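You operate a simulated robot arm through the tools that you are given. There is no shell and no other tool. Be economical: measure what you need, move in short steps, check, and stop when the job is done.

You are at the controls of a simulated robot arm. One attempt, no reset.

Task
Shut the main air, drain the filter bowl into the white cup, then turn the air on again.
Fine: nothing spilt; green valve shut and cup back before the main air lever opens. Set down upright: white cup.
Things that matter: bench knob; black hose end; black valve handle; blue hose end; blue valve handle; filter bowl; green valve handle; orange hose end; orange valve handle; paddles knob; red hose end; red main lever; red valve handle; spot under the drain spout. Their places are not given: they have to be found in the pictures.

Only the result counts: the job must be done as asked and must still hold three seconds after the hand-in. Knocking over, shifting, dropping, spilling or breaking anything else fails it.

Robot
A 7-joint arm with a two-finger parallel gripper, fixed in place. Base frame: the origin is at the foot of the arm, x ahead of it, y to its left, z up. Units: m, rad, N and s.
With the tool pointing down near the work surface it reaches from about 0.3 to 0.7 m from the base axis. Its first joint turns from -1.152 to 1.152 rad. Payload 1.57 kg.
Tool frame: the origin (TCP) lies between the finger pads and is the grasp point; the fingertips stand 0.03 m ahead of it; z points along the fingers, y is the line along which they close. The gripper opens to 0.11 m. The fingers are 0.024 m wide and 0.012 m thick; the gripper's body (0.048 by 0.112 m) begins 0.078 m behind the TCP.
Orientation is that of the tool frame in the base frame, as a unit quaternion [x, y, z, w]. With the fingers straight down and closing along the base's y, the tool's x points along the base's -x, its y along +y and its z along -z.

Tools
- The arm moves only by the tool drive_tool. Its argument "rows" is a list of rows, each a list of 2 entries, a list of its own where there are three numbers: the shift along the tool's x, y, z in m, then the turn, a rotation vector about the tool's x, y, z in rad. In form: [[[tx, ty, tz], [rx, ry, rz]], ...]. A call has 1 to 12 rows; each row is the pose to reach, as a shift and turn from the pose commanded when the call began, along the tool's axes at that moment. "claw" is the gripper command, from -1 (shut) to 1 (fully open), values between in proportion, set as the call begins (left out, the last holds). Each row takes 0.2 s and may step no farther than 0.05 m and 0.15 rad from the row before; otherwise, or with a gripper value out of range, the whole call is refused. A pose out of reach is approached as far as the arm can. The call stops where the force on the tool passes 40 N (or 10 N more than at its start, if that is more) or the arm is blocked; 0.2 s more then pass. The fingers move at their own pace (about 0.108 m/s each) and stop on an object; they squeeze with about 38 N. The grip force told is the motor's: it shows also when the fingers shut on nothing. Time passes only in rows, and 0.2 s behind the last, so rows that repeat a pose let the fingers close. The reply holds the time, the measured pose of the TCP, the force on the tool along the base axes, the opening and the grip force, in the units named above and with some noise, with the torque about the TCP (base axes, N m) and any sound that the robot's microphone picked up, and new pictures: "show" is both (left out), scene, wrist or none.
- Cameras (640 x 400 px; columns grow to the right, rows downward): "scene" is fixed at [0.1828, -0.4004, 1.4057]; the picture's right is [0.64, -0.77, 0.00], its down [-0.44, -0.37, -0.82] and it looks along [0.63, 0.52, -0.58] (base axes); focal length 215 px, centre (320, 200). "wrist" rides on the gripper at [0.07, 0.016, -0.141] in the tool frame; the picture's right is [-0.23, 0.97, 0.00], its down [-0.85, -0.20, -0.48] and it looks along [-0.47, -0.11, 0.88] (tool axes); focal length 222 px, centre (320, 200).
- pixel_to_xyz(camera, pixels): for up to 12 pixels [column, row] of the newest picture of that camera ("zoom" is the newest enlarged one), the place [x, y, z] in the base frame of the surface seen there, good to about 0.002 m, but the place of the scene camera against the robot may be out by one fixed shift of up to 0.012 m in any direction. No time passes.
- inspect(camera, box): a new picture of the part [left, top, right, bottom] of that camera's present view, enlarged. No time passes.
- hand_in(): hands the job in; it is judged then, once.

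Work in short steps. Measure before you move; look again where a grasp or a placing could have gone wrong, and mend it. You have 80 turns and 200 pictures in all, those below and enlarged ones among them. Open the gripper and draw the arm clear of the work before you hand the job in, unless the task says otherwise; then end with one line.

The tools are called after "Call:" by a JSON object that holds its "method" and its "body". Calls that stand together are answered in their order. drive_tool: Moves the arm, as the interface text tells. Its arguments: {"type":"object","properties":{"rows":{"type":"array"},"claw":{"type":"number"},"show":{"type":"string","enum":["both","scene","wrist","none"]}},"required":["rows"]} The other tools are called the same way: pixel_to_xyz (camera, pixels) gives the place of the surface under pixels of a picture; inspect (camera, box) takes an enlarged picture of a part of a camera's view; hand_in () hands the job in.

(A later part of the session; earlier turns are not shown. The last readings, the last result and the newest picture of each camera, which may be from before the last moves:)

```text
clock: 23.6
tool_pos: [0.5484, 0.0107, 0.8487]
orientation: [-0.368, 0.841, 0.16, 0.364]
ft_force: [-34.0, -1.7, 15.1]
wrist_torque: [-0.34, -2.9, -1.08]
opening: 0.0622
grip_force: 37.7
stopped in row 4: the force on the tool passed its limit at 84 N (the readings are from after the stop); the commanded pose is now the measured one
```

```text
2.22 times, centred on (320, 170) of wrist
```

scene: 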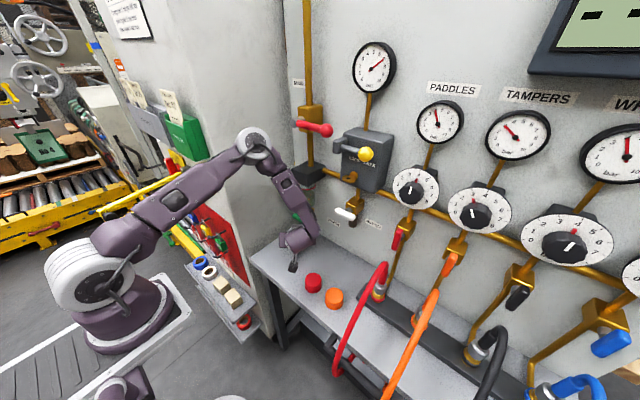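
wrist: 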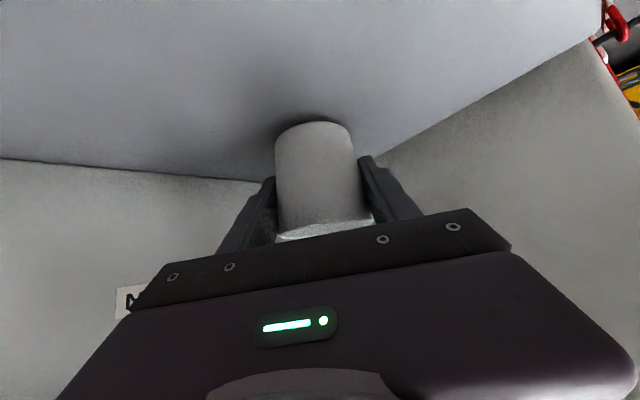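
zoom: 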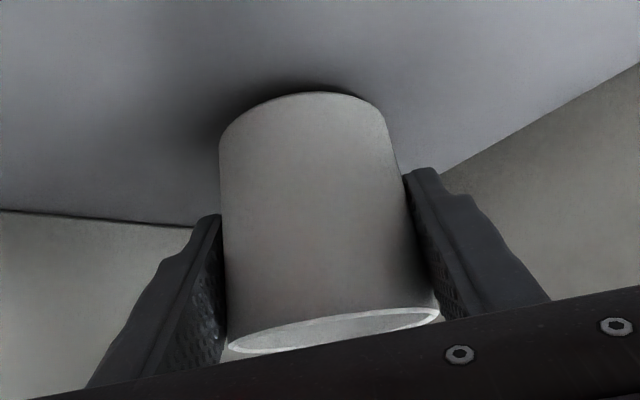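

Something on the arm above the hand (forearm, near the green handle/filter) touched. I back off the way I came and check for damage.

Call:
{"method": "drive_tool", "body": {"rows": [[[0.005, 0.015, -0.006], [0, 0, 0]], [[0.012, 0.0375, -0.014], [0, 0, 0]], [[0.0206, 0.0638, -0.0236], [0, 0, 0]]]}}

Call:
{"method": "inspect", "body": {"camera": "scene", "box": [240, 170, 360, 290]}}

Call:
{"method": "pixel_to_xyz", "body": {"camera": "scene", "pixels": [[265, 160], [262, 190], [255, 230], [270, 245], [235, 150]]}}

```text
clock: 24.4
tool_pos: [0.4833, 0.0334, 0.8506]
orientation: [-0.367, 0.841, 0.159, 0.365]
ft_force: [0.1, 0.0, 0.4]
wrist_torque: [0.01, -0.01, 0.03]
opening: 0.0621
grip_force: 37.7
```

scene: 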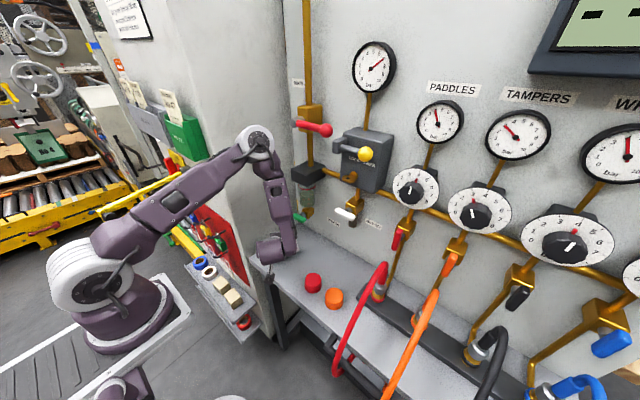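
wrist: 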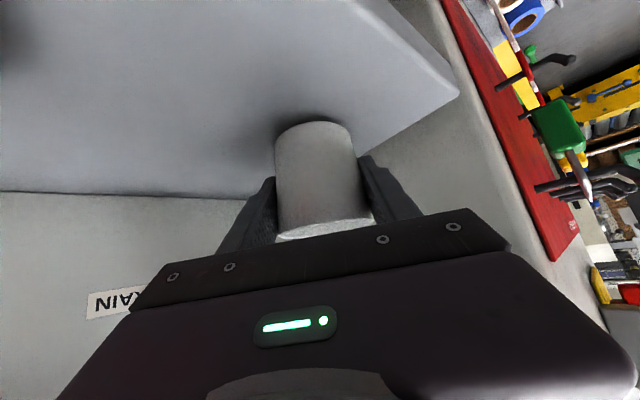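

```text
3.33 times, centred on (300, 230) of scene
```

zoom: 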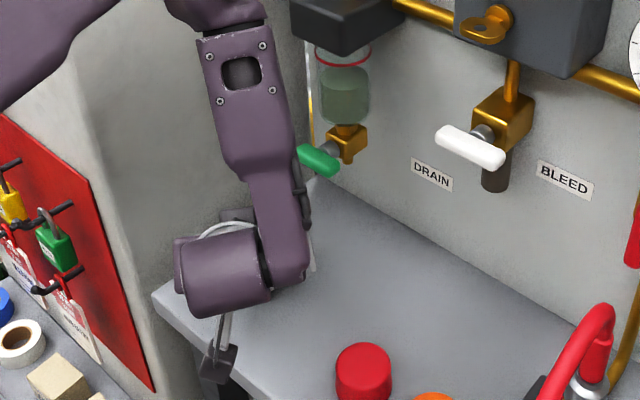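

```text
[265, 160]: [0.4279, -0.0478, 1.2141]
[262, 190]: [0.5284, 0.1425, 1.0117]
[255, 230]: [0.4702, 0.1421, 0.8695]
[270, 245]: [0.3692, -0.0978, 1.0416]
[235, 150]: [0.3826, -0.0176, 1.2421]
```

Cup still held; the torque points to a contact near the green handle's end. I check that the handle hasn't turned.

Call:
{"method": "inspect", "body": {"camera": "scene", "box": [280, 180, 330, 230]}}

Call:
{"method": "pixel_to_xyz", "body": {"camera": "scene", "pixels": [[275, 200], [285, 225], [290, 245], [265, 248], [280, 190], [277, 180], [270, 215], [280, 235]]}}

```text
8.00 times, centred on (305, 205) of scene
```

zoom: 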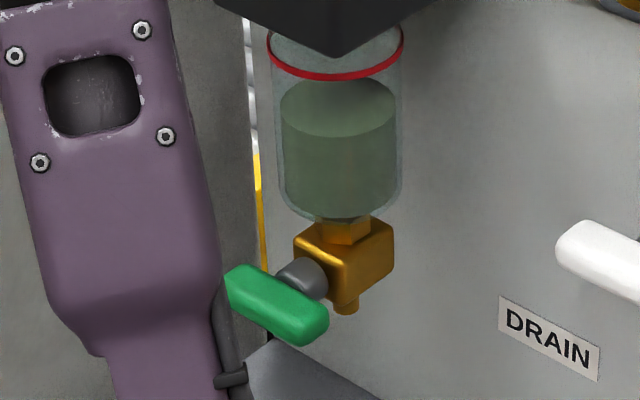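

```text
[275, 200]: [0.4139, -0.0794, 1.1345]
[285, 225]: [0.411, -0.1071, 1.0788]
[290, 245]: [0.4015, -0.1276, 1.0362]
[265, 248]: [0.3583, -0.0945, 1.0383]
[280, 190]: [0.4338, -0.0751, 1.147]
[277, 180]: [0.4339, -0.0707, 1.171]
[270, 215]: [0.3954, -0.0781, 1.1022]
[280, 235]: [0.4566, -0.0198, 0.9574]
```

The handle is unmoved (same pixels). The hand needs a flatter pitch to pass below it, so I set the cup down here, release, and flatten by 0.3 rad about the cup.

Call:
{"method": "drive_tool", "body": {"rows": [[[0.003, 0, 0.0028], [0, 0, 0]], [[0.0062, 0, 0.0057], [0, 0, 0]]], "show": "none"}}

Call:
{"method": "drive_tool", "body": {"rows": [[[0, 0, 0], [0, 0, 0]], [[0, 0, 0], [0, 0, 0]], [[0, 0, 0], [0, -0.06, 0]], [[0, 0, 0], [0, -0.12, 0]], [[0, 0, 0], [0, -0.18, 0]], [[0, 0, 0], [0, -0.24, 0]], [[0, 0, 0], [0, -0.3, 0]]], "claw": 0.45}}

```text
clock: 25.0
tool_pos: [0.4832, 0.0324, 0.8417]
orientation: [-0.367, 0.84, 0.159, 0.366]
ft_force: [-2.8, -2.8, 14.2]
wrist_torque: [-0.28, -0.15, -0.09]
opening: 0.062
grip_force: 38.1
```

```text
clock: 26.6
tool_pos: [0.4834, 0.0321, 0.842]
orientation: [-0.338, 0.777, 0.211, 0.487]
ft_force: [-0.9, 0.8, -0.2]
wrist_torque: [-0.01, 0.01, 0.01]
opening: 0.0798
grip_force: 0.0
```

scene: 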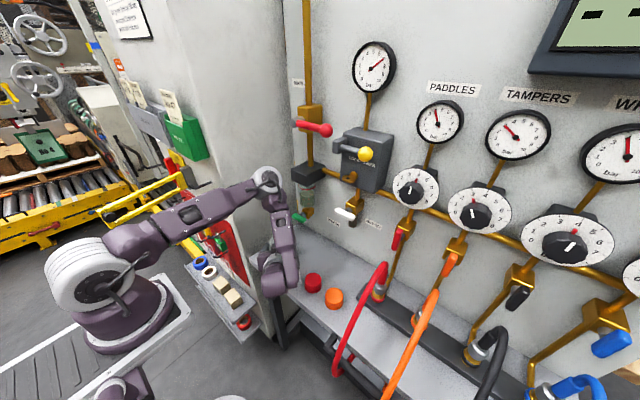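
wrist: 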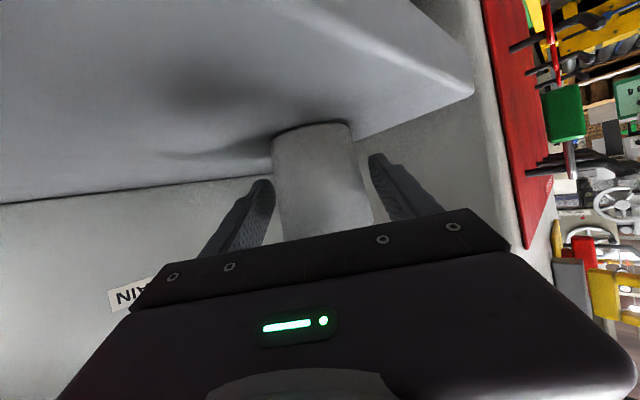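

Pitch 26° reached. I regrip, lift 6 mm and move to a waypoint right of the spot at (0.52, −0.07).

Call:
{"method": "drive_tool", "body": {"rows": [[[0, 0, 0], [0, 0, 0]], [[0, 0, 0], [0, 0, 0]], [[-0.0027, 0, -0.0013], [0, 0, 0]], [[-0.0054, 0, -0.0026], [0, 0, 0]], [[0.0, -0.024, -0.0137], [0, 0, 0]], [[0.0054, -0.048, -0.0248], [0, 0, 0]], [[0.0108, -0.072, -0.0358], [0, 0, 0]], [[0.0162, -0.0967, -0.0469], [0, 0, 0]]], "claw": -0.15}}

Call:
{"method": "inspect", "body": {"camera": "scene", "box": [250, 150, 390, 290]}}

```text
clock: 28.4
tool_pos: [0.521, -0.0714, 0.847]
orientation: [-0.339, 0.776, 0.212, 0.488]
ft_force: [-0.1, -0.7, -0.6]
wrist_torque: [-0.05, 0.03, -0.02]
opening: 0.0618
grip_force: 37.9
```

scene: 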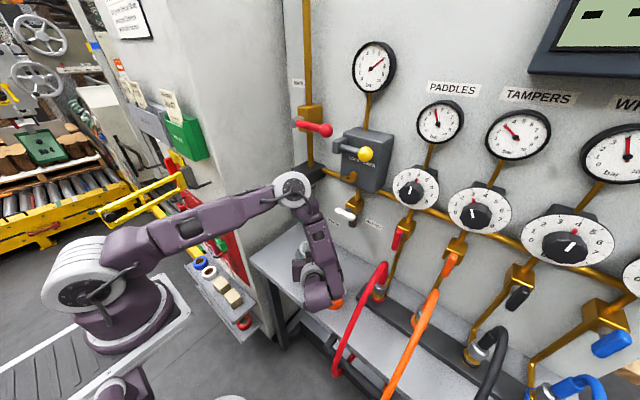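
wrist: 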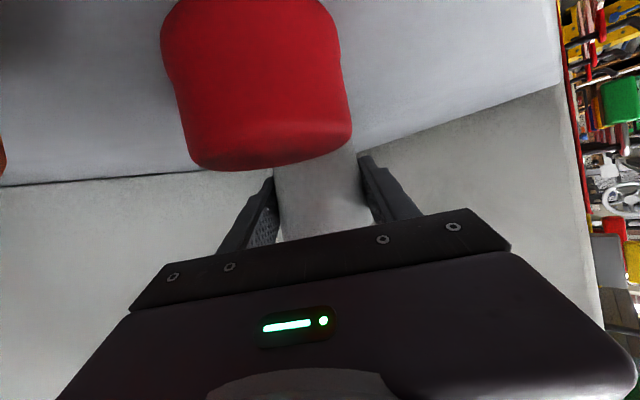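

```text
2.86 times, centred on (320, 220) of scene
```

zoom: 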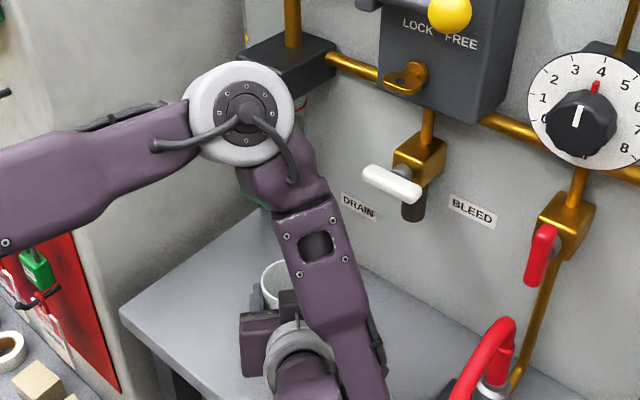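

The red cap on the bench is close to the wrist camera. I measure it and the surroundings before going on.

Call:
{"method": "pixel_to_xyz", "body": {"camera": "wrist", "pixels": [[260, 140], [200, 150], [340, 120], [260, 60], [320, 190]]}}

Call:
{"method": "pixel_to_xyz", "body": {"camera": "zoom", "pixels": [[280, 285], [245, 90], [300, 180], [340, 270], [290, 340], [260, 320], [370, 185], [290, 70], [300, 390], [370, 350]]}}

Call:
{"method": "inspect", "body": {"camera": "scene", "box": [290, 250, 360, 330]}}

```text
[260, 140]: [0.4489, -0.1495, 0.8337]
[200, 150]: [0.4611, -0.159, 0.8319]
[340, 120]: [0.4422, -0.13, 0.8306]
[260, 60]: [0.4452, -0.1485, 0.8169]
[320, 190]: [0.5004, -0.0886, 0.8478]
```

```text
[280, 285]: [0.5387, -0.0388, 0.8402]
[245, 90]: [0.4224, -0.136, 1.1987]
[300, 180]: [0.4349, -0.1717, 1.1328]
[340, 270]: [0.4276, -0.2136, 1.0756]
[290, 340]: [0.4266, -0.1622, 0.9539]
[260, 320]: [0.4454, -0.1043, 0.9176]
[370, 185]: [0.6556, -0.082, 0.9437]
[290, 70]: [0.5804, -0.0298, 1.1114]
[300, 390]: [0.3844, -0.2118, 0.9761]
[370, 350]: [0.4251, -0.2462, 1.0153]
```

```text
5.00 times, centred on (325, 290) of scene
```

zoom: 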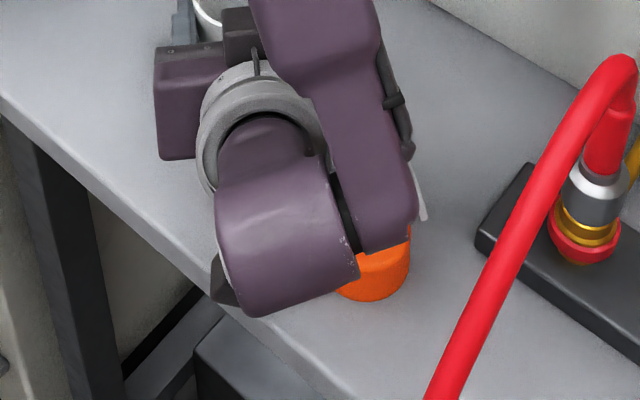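

The camera mount would run over the red cap (centre ≈(0.467, −0.136), top 0.834) on this line. I go back toward (0.483, 0.032) and then reduce the yaw to about 25° with the cup held in the air.

Call:
{"method": "drive_tool", "body": {"rows": [[[-0.0054, 0.024, 0.0111], [0, 0, 0]], [[-0.0108, 0.048, 0.0222], [0, 0, 0]], [[-0.0162, 0.072, 0.0333], [0, 0, 0]], [[-0.0216, 0.0967, 0.0443], [0, 0, 0]], [[-0.0216, 0.0967, 0.0443], [0.083, 0, 0.04]], [[-0.0216, 0.0967, 0.0443], [0.167, 0, 0.081]], [[-0.0216, 0.0967, 0.0443], [0.25, 0, 0.121]], [[-0.0216, 0.0967, 0.0443], [0.333, 0, 0.161]]]}}

```text
clock: 30.2
tool_pos: [0.483, 0.0321, 0.8472]
orientation: [-0.189, 0.826, 0.118, 0.518]
ft_force: [-0.9, 0.5, 0.3]
wrist_torque: [0.02, 0.01, 0.01]
opening: 0.0616
grip_force: 37.6
```

scene: 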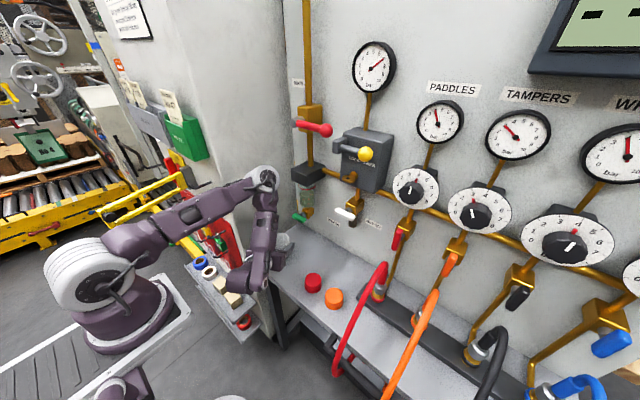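
wrist: 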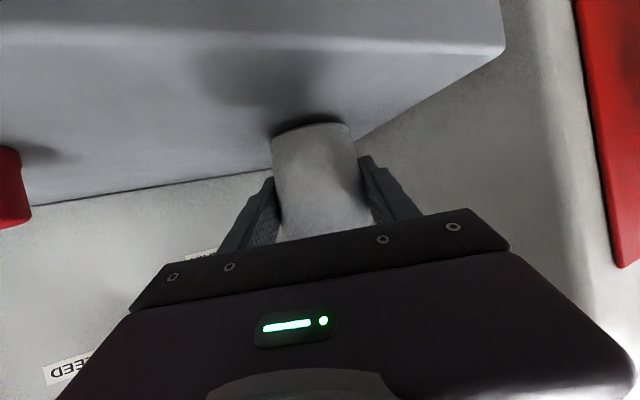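

Yaw is now about 26° and everything is clear. I move to (0.503, −0.039) and then halfway in along the approach line.

Call:
{"method": "drive_tool", "body": {"rows": [[[0.0019, -0.0242, -0.0039], [0, 0, 0]], [[0.0038, -0.0485, -0.0077], [0, 0, 0]], [[0.0057, -0.0727, -0.0116], [0, 0, 0]], [[-0.0044, -0.0727, 0.0092], [0, 0, 0]], [[-0.0144, -0.0727, 0.0299], [0, 0, 0]]]}}

Call:
{"method": "inspect", "body": {"camera": "scene", "box": [250, 160, 350, 290]}}

```text
clock: 31.4
tool_pos: [0.5443, -0.0199, 0.8477]
orientation: [-0.19, 0.825, 0.119, 0.518]
ft_force: [0.1, 1.5, -0.8]
wrist_torque: [-0.02, -0.04, 0.03]
opening: 0.0614
grip_force: 38.3
```

scene: 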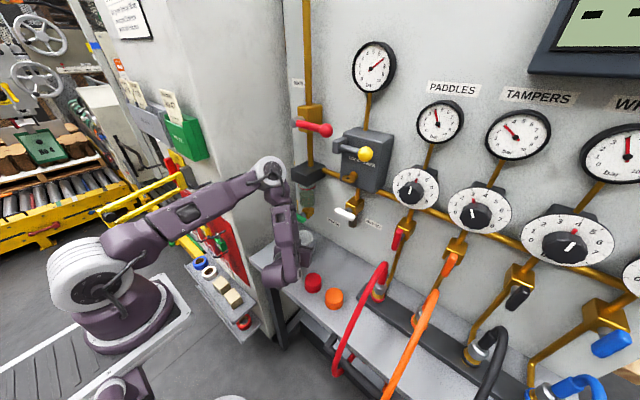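
wrist: 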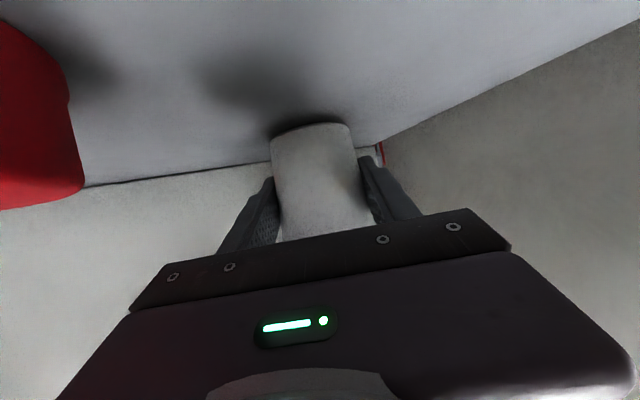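

```text
3.08 times, centred on (300, 225) of scene
```

zoom: 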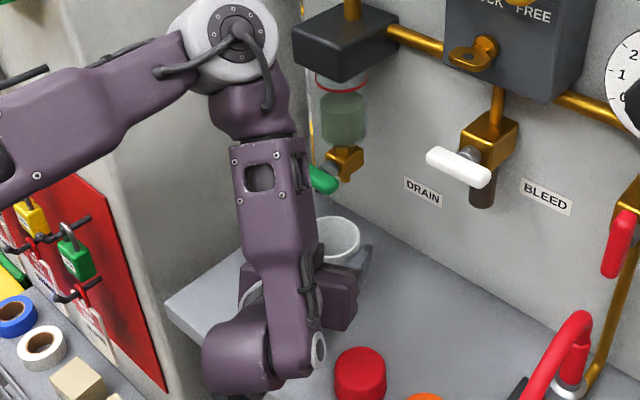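

The hand is low and clear below the handle. I measure the hand's top and the cup rim relative to the spout.

Call:
{"method": "pixel_to_xyz", "body": {"camera": "zoom", "pixels": [[340, 270], [345, 290], [330, 285], [357, 240], [340, 218], [325, 255], [345, 183], [322, 180], [330, 265], [303, 250], [316, 290]]}}

```text
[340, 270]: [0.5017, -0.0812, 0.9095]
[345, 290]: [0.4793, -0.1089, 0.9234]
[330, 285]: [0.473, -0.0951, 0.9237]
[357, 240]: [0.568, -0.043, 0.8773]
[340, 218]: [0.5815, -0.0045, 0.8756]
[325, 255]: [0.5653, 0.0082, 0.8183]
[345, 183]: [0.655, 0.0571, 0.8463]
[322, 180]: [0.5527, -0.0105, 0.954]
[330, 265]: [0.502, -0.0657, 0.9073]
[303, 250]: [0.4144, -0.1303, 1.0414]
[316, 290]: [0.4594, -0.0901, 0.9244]
```

There's good clearance (hand top ≈0.91–0.92 against the handle at 0.94). I advance the remaining 4.6 cm.

Call:
{"method": "drive_tool", "body": {"rows": [[[-0.0067, 0, 0.0138], [0, 0, 0]], [[-0.0134, 0, 0.0277], [0, 0, 0]], [[-0.0201, 0, 0.0415], [0, 0, 0]]]}}

Call:
{"method": "inspect", "body": {"camera": "scene", "box": [280, 180, 340, 260]}}

```text
clock: 32.2
tool_pos: [0.587, 0.0007, 0.8482]
orientation: [-0.19, 0.826, 0.119, 0.518]
ft_force: [1.1, 0.4, -0.9]
wrist_torque: [-0.01, 0.01, 0.0]
opening: 0.0615
grip_force: 37.8
```

scene: 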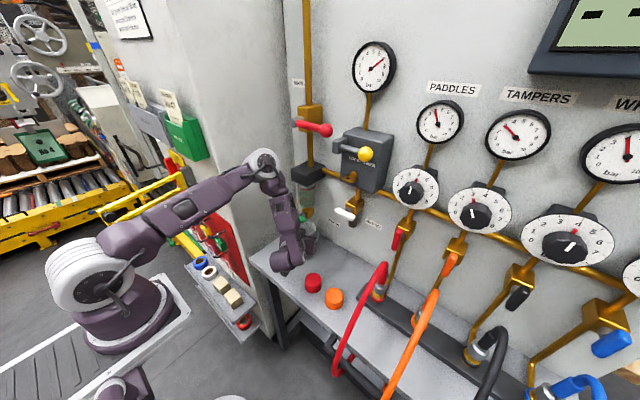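
wrist: 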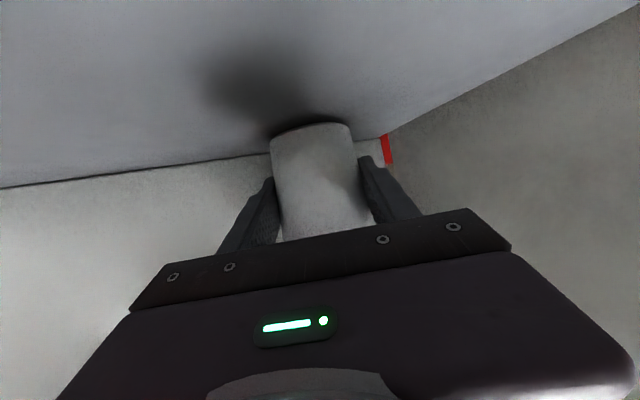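

```text
5.00 times, centred on (310, 220) of scene
```

zoom: 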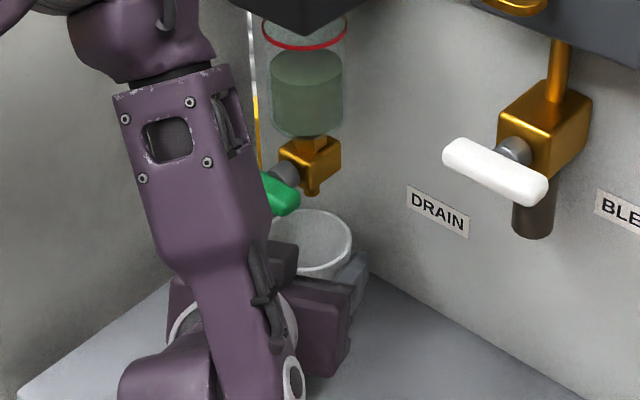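

Comparing the cup's rim with the spout in this zoom.

Call:
{"method": "pixel_to_xyz", "body": {"camera": "zoom", "pixels": [[351, 240], [315, 210], [284, 222], [342, 222], [345, 262], [328, 274], [311, 193], [306, 193], [316, 192]]}}

```text
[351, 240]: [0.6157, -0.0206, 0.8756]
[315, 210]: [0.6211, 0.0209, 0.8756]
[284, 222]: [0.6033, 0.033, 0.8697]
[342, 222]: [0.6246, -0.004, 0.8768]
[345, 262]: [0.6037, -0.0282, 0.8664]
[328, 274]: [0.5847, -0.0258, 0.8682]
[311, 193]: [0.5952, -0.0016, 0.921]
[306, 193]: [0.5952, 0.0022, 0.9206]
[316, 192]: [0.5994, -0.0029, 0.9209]
```

The cup is centred within about 6 mm of the spout. I lower it 6 mm to the bench.

Call:
{"method": "drive_tool", "body": {"rows": [[[0.0029, 0, 0.0014], [0, 0, 0]], [[0.0056, 0, 0.0027], [0, 0, 0]]], "show": "none"}}

Call:
{"method": "drive_tool", "body": {"rows": [[[0, 0, 0], [0, 0, 0]], [[0, 0, 0], [0, 0, 0]]], "claw": 0.31}}

Call:
{"method": "inspect", "body": {"camera": "scene", "box": [280, 180, 340, 260]}}

```text
clock: 32.8
tool_pos: [0.5849, 0.0011, 0.8424]
orientation: [-0.19, 0.825, 0.119, 0.519]
ft_force: [-0.8, 0.0, 4.6]
wrist_torque: [-0.12, -0.03, -0.02]
opening: 0.0615
grip_force: 38.3
```

```text
clock: 33.4
tool_pos: [0.5867, 0.0015, 0.8414]
orientation: [-0.191, 0.826, 0.119, 0.517]
ft_force: [-0.1, 1.2, 0.6]
wrist_torque: [0.0, 0.0, -0.04]
opening: 0.072
grip_force: 0.0
```

scene: 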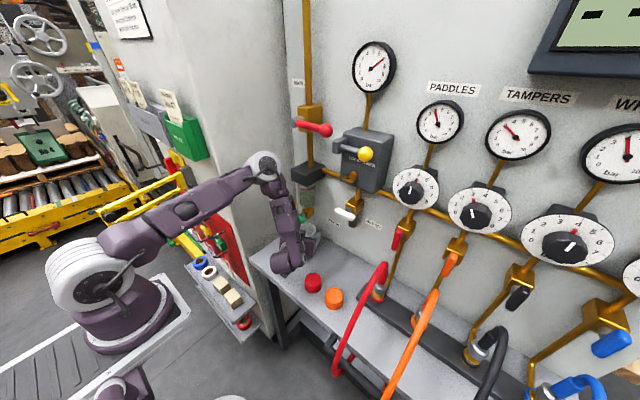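
wrist: 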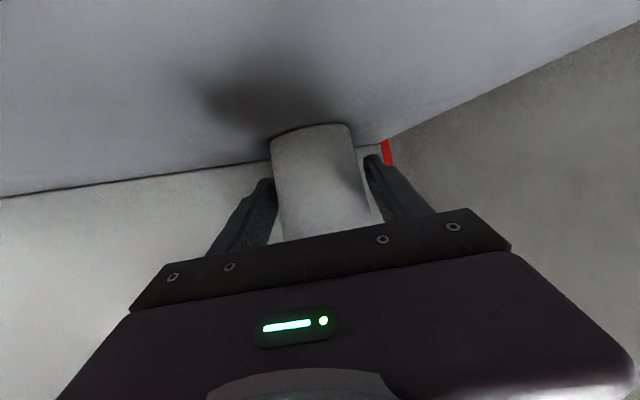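

```text
5.00 times, centred on (310, 220) of scene
```

zoom: 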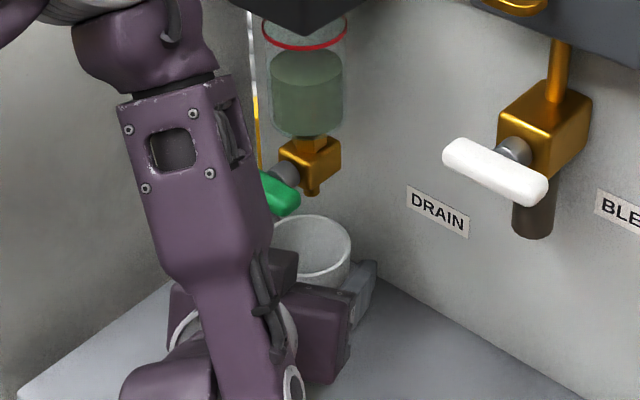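

The cup stands free under the spout. I retreat along the approach line, then rise to about z 0.94 and take out the yaw.

Call:
{"method": "drive_tool", "body": {"rows": [[[0.0196, 0, -0.0405], [0, 0, 0]], [[0.0391, 0, -0.081], [0, 0, 0]], [[0.0587, 0, -0.1215], [0, 0, 0]], [[0.0338, 0.011, -0.1275], [0.097, 0, 0.047]], [[0.0089, 0.022, -0.1335], [0.193, 0, 0.094]], [[-0.016, 0.034, -0.1395], [0.29, 0, 0.14]], [[-0.041, 0.045, -0.1455], [0.387, 0, 0.1875]]]}}

Call:
{"method": "inspect", "body": {"camera": "scene", "box": [250, 170, 340, 270]}}

```text
clock: 35.0
tool_pos: [0.5175, -0.0364, 0.9186]
orientation: [-0.009, 0.847, 0.005, 0.531]
ft_force: [0.8, -0.6, -0.2]
wrist_torque: [-0.01, 0.0, 0.01]
opening: 0.0719
grip_force: 0.1
out of reach, approached as far as the arm can: row 3, 4, 5, 6, 7
```

scene: 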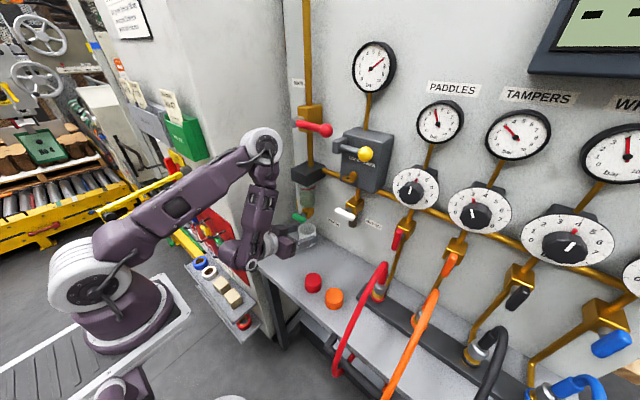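
wrist: 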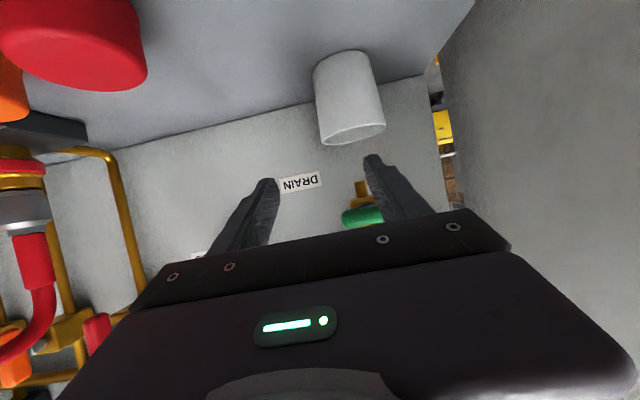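

```text
4.00 times, centred on (295, 220) of scene
```

zoom: 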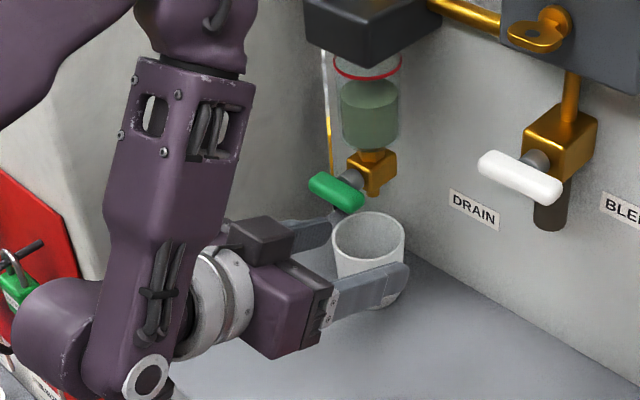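

The handle is just ahead, with fingers below it. I centre the hand on the handle (y≈−0.002) and flatten the pitch as far as reachable.

Call:
{"method": "drive_tool", "body": {"rows": [[[0, 0.018, 0], [0, 0, 0]], [[0, 0.035, 0], [0, 0, 0]], [[0, 0.035, 0], [0, -0.1, 0]], [[0, 0.035, 0], [0, -0.2, 0]], [[0, 0.035, 0], [0, -0.3, 0]], [[0, 0.035, 0], [0, -0.4, 0]]]}}

Call:
{"method": "inspect", "body": {"camera": "scene", "box": [250, 170, 340, 270]}}

```text
clock: 36.1
tool_pos: [0.5321, -0.0194, 0.9278]
orientation: [-0.011, 0.791, 0.011, 0.611]
ft_force: [0.3, 0.2, -3.2]
wrist_torque: [-0.14, 0.03, 0.0]
opening: 0.0728
grip_force: 0.2
out of reach, approached as far as the arm can: row 1, 2, 3, 4, 5
stopped in row 5: the force on the tool passed its limit at 76 N (the readings are from after the stop); the commanded pose is now the measured one
```

scene: 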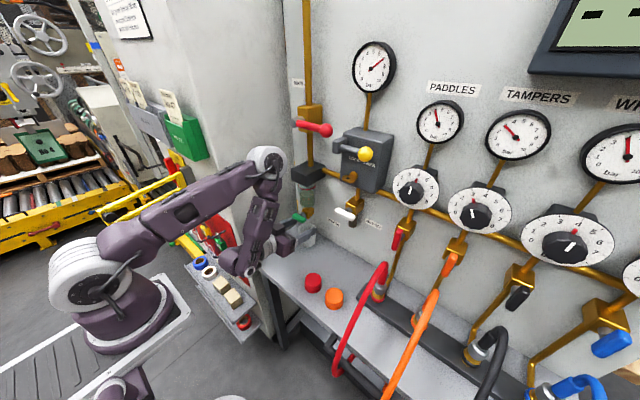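
wrist: 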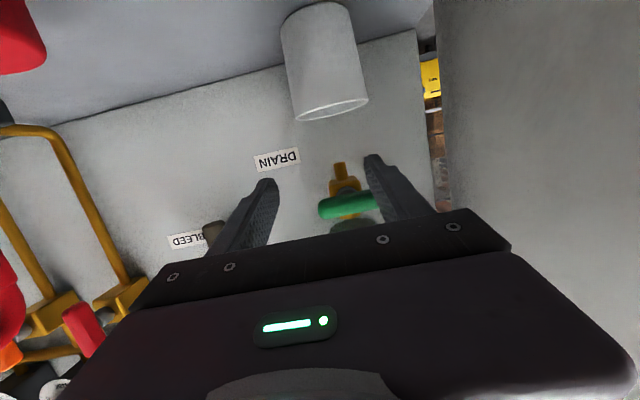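

```text
4.00 times, centred on (295, 220) of scene
```

zoom: 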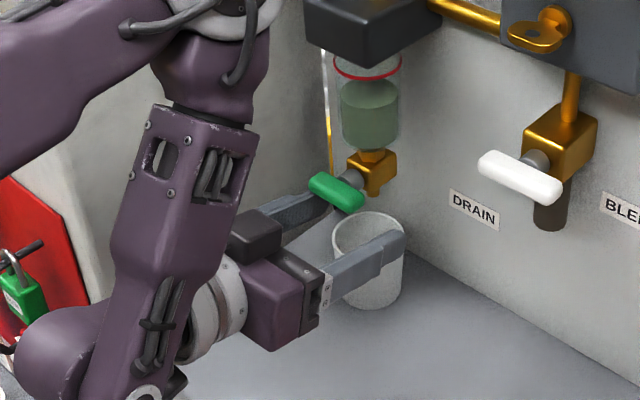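

The left finger touched the handle's left end from below and it did not turn up (stop), so it opens the other way: right end up. I lower 2 cm and shift slightly right, clear of the handle.

Call:
{"method": "drive_tool", "body": {"rows": [[[0.0103, 0, 0], [0, 0, 0]], [[0.0206, -0.005, 0], [0, 0, 0]], [[0.0206, -0.011, 0], [0, 0, 0]]], "show": "none"}}

Call:
{"method": "drive_tool", "body": {"rows": [[[0, 0, 0], [0, 0, 0]], [[0, 0, 0], [0, 0, 0]], [[0, 0, 0], [0, 0, 0]]], "claw": -1}}

Call:
{"method": "inspect", "body": {"camera": "scene", "box": [270, 180, 340, 260]}}

Call:
{"method": "inspect", "body": {"camera": "wrist", "box": [260, 100, 420, 240]}}

```text
clock: 37.0
tool_pos: [0.5319, -0.0332, 0.9083]
orientation: [-0.01, 0.792, 0.011, 0.611]
ft_force: [0.3, 0.2, -0.4]
wrist_torque: [-0.02, 0.01, 0.01]
opening: 0.072
grip_force: 0.1
out of reach, approached as far as the arm can: row 2, 3
```

```text
clock: 37.8
tool_pos: [0.5326, -0.0326, 0.9078]
orientation: [-0.01, 0.792, 0.011, 0.611]
ft_force: [-0.5, -0.6, -0.4]
wrist_torque: [-0.01, 0.02, 0.02]
opening: 0.0
grip_force: 21.4
```

scene: 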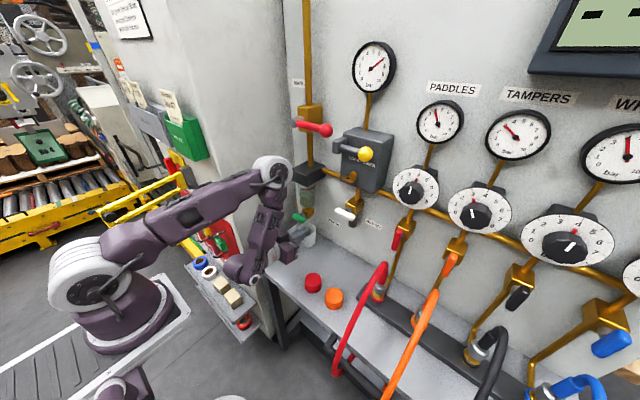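
wrist: 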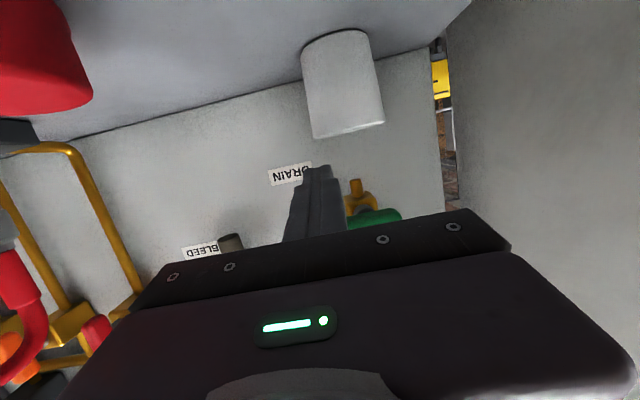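

```text
5.00 times, centred on (305, 220) of scene
```

zoom: 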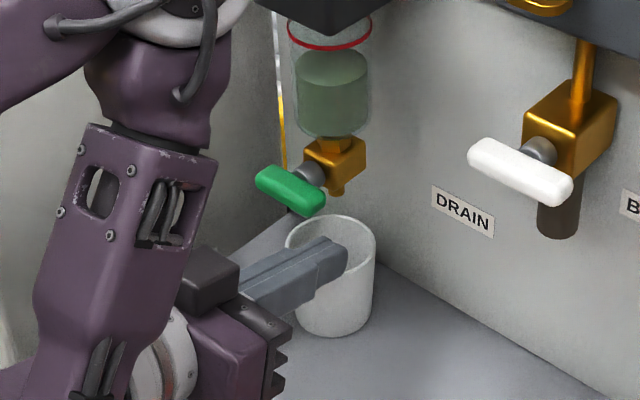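

```text
2.86 times, centred on (340, 170) of wrist
```

zoom: 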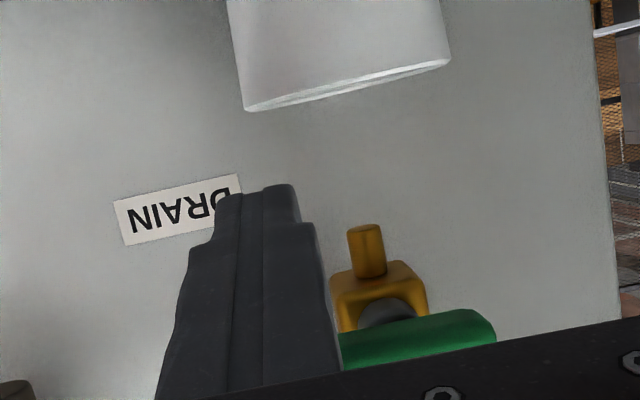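

The fingers are shut, right of and below the handle; the cup is untouched. I measure fingertips and handle in the wrist frame.

Call:
{"method": "pixel_to_xyz", "body": {"camera": "zoom", "pixels": [[265, 190], [235, 200], [298, 200], [360, 355], [420, 335], [485, 325], [370, 270], [385, 305], [310, 290], [430, 320]]}}

```text
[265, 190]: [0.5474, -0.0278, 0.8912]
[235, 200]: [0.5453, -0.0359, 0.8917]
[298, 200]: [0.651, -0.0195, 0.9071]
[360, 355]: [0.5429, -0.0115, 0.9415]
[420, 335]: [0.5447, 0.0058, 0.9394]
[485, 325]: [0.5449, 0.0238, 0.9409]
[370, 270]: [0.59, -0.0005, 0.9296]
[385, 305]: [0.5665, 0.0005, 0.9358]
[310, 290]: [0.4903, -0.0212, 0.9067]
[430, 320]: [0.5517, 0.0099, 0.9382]
```

The handle's bottom is at z≈0.938, centred at y≈0 (±0.024). I nudge 4 mm left and push straight up under its right end, in small steps.

Call:
{"method": "drive_tool", "body": {"rows": [[[0, 0.004, 0], [0, 0, 0]], [[-0.0097, 0.004, -0.0025], [0, 0, 0]], [[-0.0193, 0.004, -0.005], [0, 0, 0]], [[-0.027, 0.004, -0.007], [0, 0, 0]], [[-0.034, 0.004, -0.009], [0, 0, 0]], [[-0.041, 0.004, -0.0107], [0, 0, 0]]]}}

Call:
{"method": "inspect", "body": {"camera": "scene", "box": [270, 180, 340, 260]}}

```text
clock: 39.1
tool_pos: [0.5312, -0.0272, 0.952]
orientation: [-0.011, 0.79, 0.011, 0.613]
ft_force: [0.1, -0.2, -3.5]
wrist_torque: [-0.02, 0.04, -0.04]
opening: 0.0001
grip_force: 21.3
```

scene: 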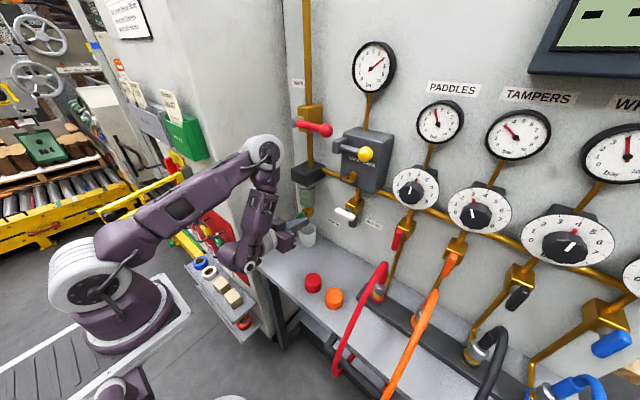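
wrist: 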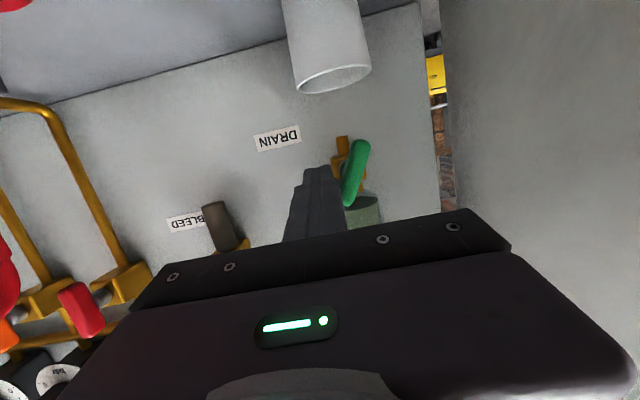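

```text
5.00 times, centred on (305, 220) of scene
```

zoom: 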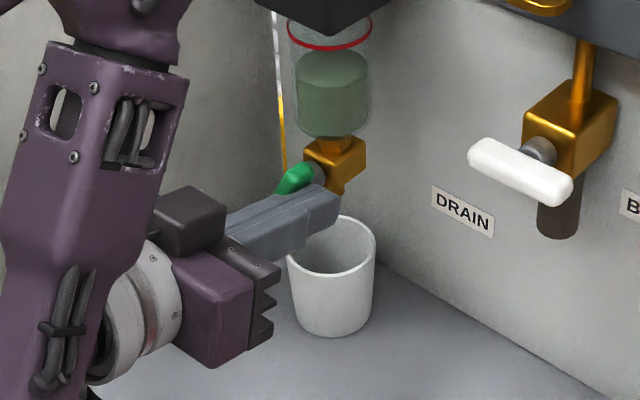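

The handle turns with about 4 N and is now ~60–65° open. I go up 1 cm and push left to bring it to vertical.

Call:
{"method": "drive_tool", "body": {"rows": [[[-0.0058, 0.001, -0.0015], [0, 0, 0]], [[-0.0106, 0.004, -0.0028], [0, 0, 0]], [[-0.0116, 0.008, -0.003], [0, 0, 0]], [[-0.0116, 0.011, -0.003], [0, 0, 0]]]}}

Call:
{"method": "inspect", "body": {"camera": "scene", "box": [270, 160, 340, 260]}}

Call:
{"method": "inspect", "body": {"camera": "wrist", "box": [260, 60, 420, 240]}}

```text
clock: 40.1
tool_pos: [0.5383, -0.021, 0.9609]
orientation: [-0.01, 0.79, 0.009, 0.614]
ft_force: [-5.4, -12.1, 8.6]
wrist_torque: [0.01, -0.15, -0.18]
opening: 0.0
grip_force: 21.0
out of reach, approached as far as the arm can: row 1, 2, 3, 4
```

scene: 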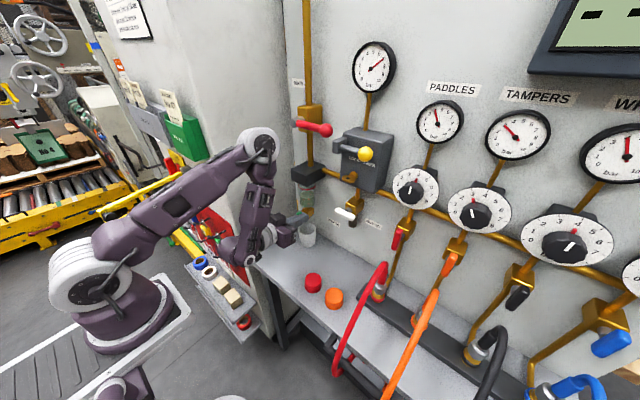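
wrist: 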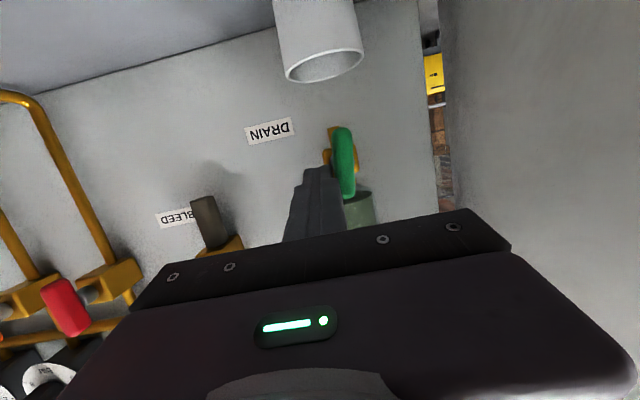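

```text
4.00 times, centred on (305, 210) of scene
```

zoom: 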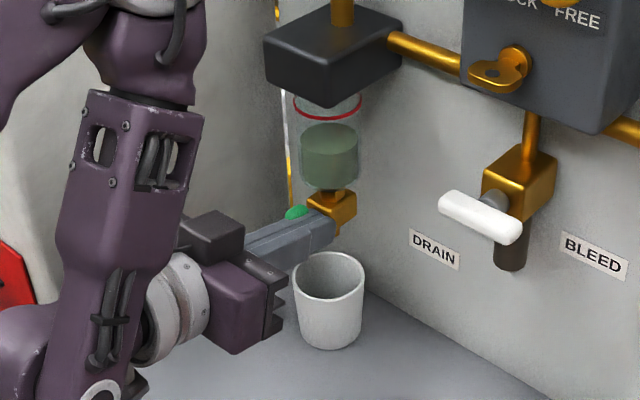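

```text
2.22 times, centred on (340, 150) of wrist
```

zoom: 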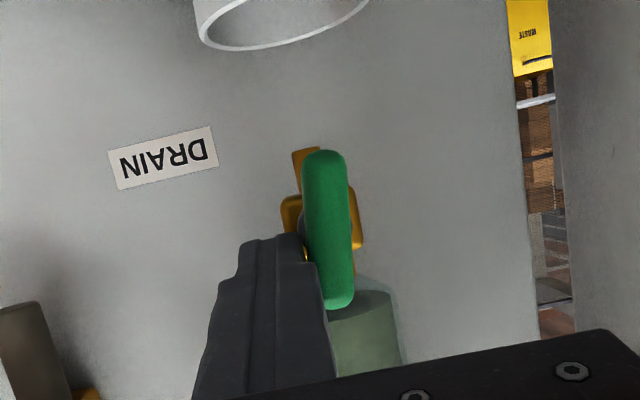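

The handle is practically vertical. I back off 2 cm to the right and wait to see if the bowl drains.

Call:
{"method": "drive_tool", "body": {"rows": [[[0, -0.01, 0], [0, 0, 0]], [[0, -0.022, 0], [0, 0, 0]], [[0, -0.022, 0], [0, 0, 0]], [[0, -0.022, 0], [0, 0, 0]], [[0, -0.022, 0], [0, 0, 0]], [[0, -0.022, 0], [0, 0, 0]], [[0, -0.022, 0], [0, 0, 0]], [[0, -0.022, 0], [0, 0, 0]]]}}

Call:
{"method": "inspect", "body": {"camera": "scene", "box": [270, 160, 340, 260]}}

Call:
{"method": "inspect", "body": {"camera": "wrist", "box": [260, 60, 420, 240]}}

```text
clock: 42.0
tool_pos: [0.5386, -0.0421, 0.9599]
orientation: [-0.011, 0.79, 0.011, 0.613]
ft_force: [0.1, -0.8, -0.2]
wrist_torque: [0.02, 0.0, 0.04]
opening: 0.0
grip_force: 21.2
```

scene: 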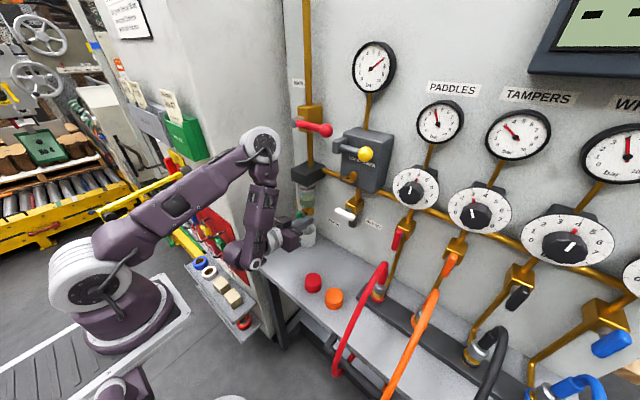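
wrist: 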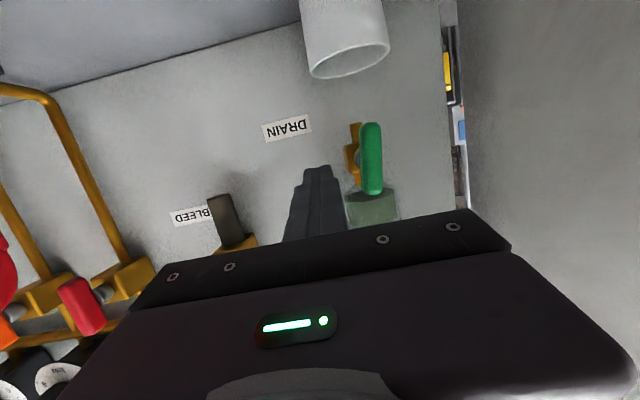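

```text
4.00 times, centred on (305, 210) of scene
```

zoom: 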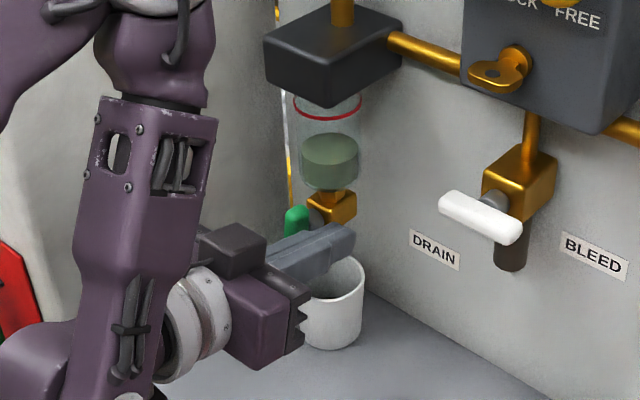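

```text
2.22 times, centred on (340, 150) of wrist
```

zoom: 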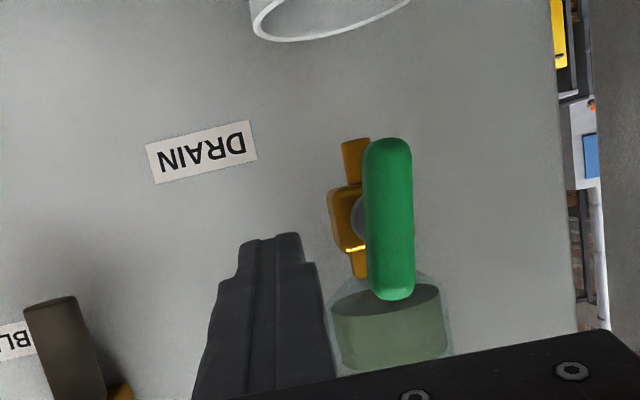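

The level is dropping (liquid top 125→145 in the zoom), with the stream falling toward the cup. I wait longer.

Call:
{"method": "drive_tool", "body": {"rows": [[[0, -0.01, 0], [0, 0, 0]], [[0, -0.01, 0], [0, 0, 0]], [[0, -0.01, 0], [0, 0, 0]], [[0, -0.01, 0], [0, 0, 0]], [[0, -0.01, 0], [0, 0, 0]], [[0, -0.01, 0], [0, 0, 0]], [[0, -0.01, 0], [0, 0, 0]], [[0, -0.01, 0], [0, 0, 0]], [[0, -0.01, 0], [0, 0, 0]], [[0, -0.01, 0], [0, 0, 0]], [[0, -0.01, 0], [0, 0, 0]], [[0, -0.01, 0], [0, 0, 0]]], "show": "none"}}

Call:
{"method": "inspect", "body": {"camera": "scene", "box": [270, 160, 340, 260]}}

Call:
{"method": "inspect", "body": {"camera": "wrist", "box": [300, 0, 460, 220]}}

```text
clock: 44.5
tool_pos: [0.5416, -0.0509, 0.9595]
orientation: [-0.011, 0.79, 0.011, 0.613]
ft_force: [0.2, -0.1, -0.1]
wrist_torque: [0.01, 0.03, -0.01]
opening: 0.0
grip_force: 21.3
```

```text
4.00 times, centred on (305, 210) of scene
```

zoom: 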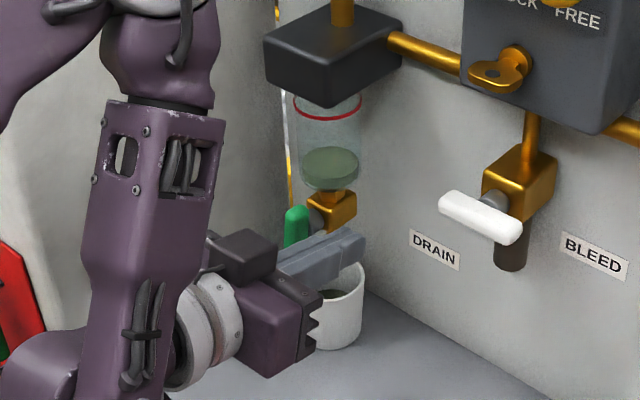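

```text
1.82 times, centred on (380, 110) of wrist
```

zoom: 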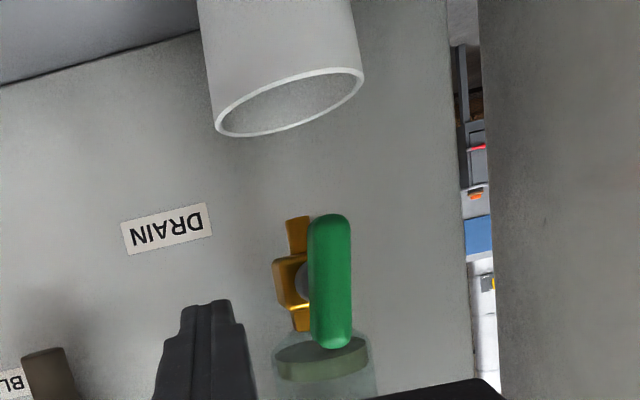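

The bowl is nearly empty. I use the waiting time to lower the hand to the height of the handle's bottom end.

Call:
{"method": "drive_tool", "body": {"rows": [[[0.01, 0, 0.0025], [0, 0, 0]], [[0.02, 0, 0.005], [0, 0, 0]], [[0.03, 0, 0.0075], [0, 0, 0]], [[0.03, 0, 0.0075], [0, 0, 0]], [[0.03, 0, 0.0075], [0, 0, 0]], [[0.03, 0, 0.0075], [0, 0, 0]], [[0.03, 0, 0.0075], [0, 0, 0]], [[0.03, 0, 0.0075], [0, 0, 0]], [[0.03, 0, 0.0075], [0, 0, 0]], [[0.03, 0, 0.0075], [0, 0, 0]], [[0.03, 0, 0.0075], [0, 0, 0]], [[0.03, 0, 0.0075], [0, 0, 0]]]}}

Call:
{"method": "inspect", "body": {"camera": "scene", "box": [280, 170, 330, 250]}}

```text
clock: 47.1
tool_pos: [0.5386, -0.0521, 0.9282]
orientation: [-0.011, 0.79, 0.011, 0.613]
ft_force: [0.6, -0.1, 0.0]
wrist_torque: [0.0, -0.01, -0.01]
opening: 0.0001
grip_force: 21.4
```

scene: 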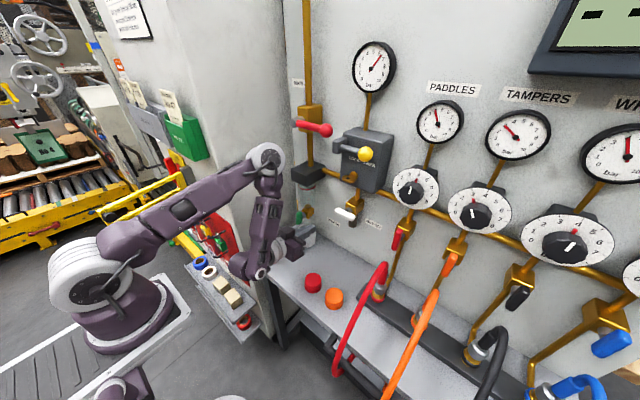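
wrist: 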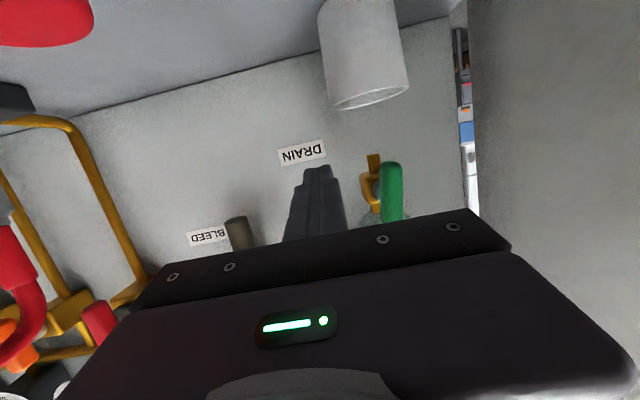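

```text
5.00 times, centred on (305, 210) of scene
```

zoom: 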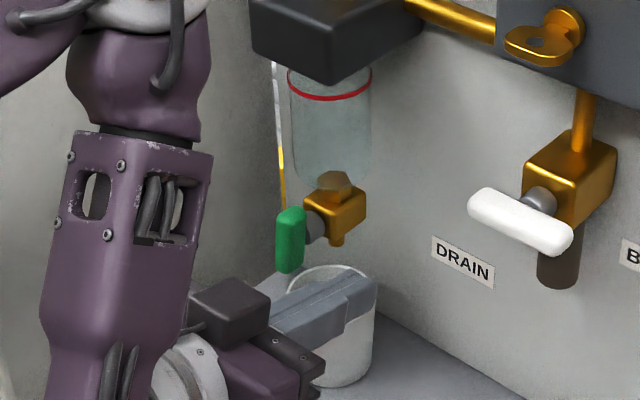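

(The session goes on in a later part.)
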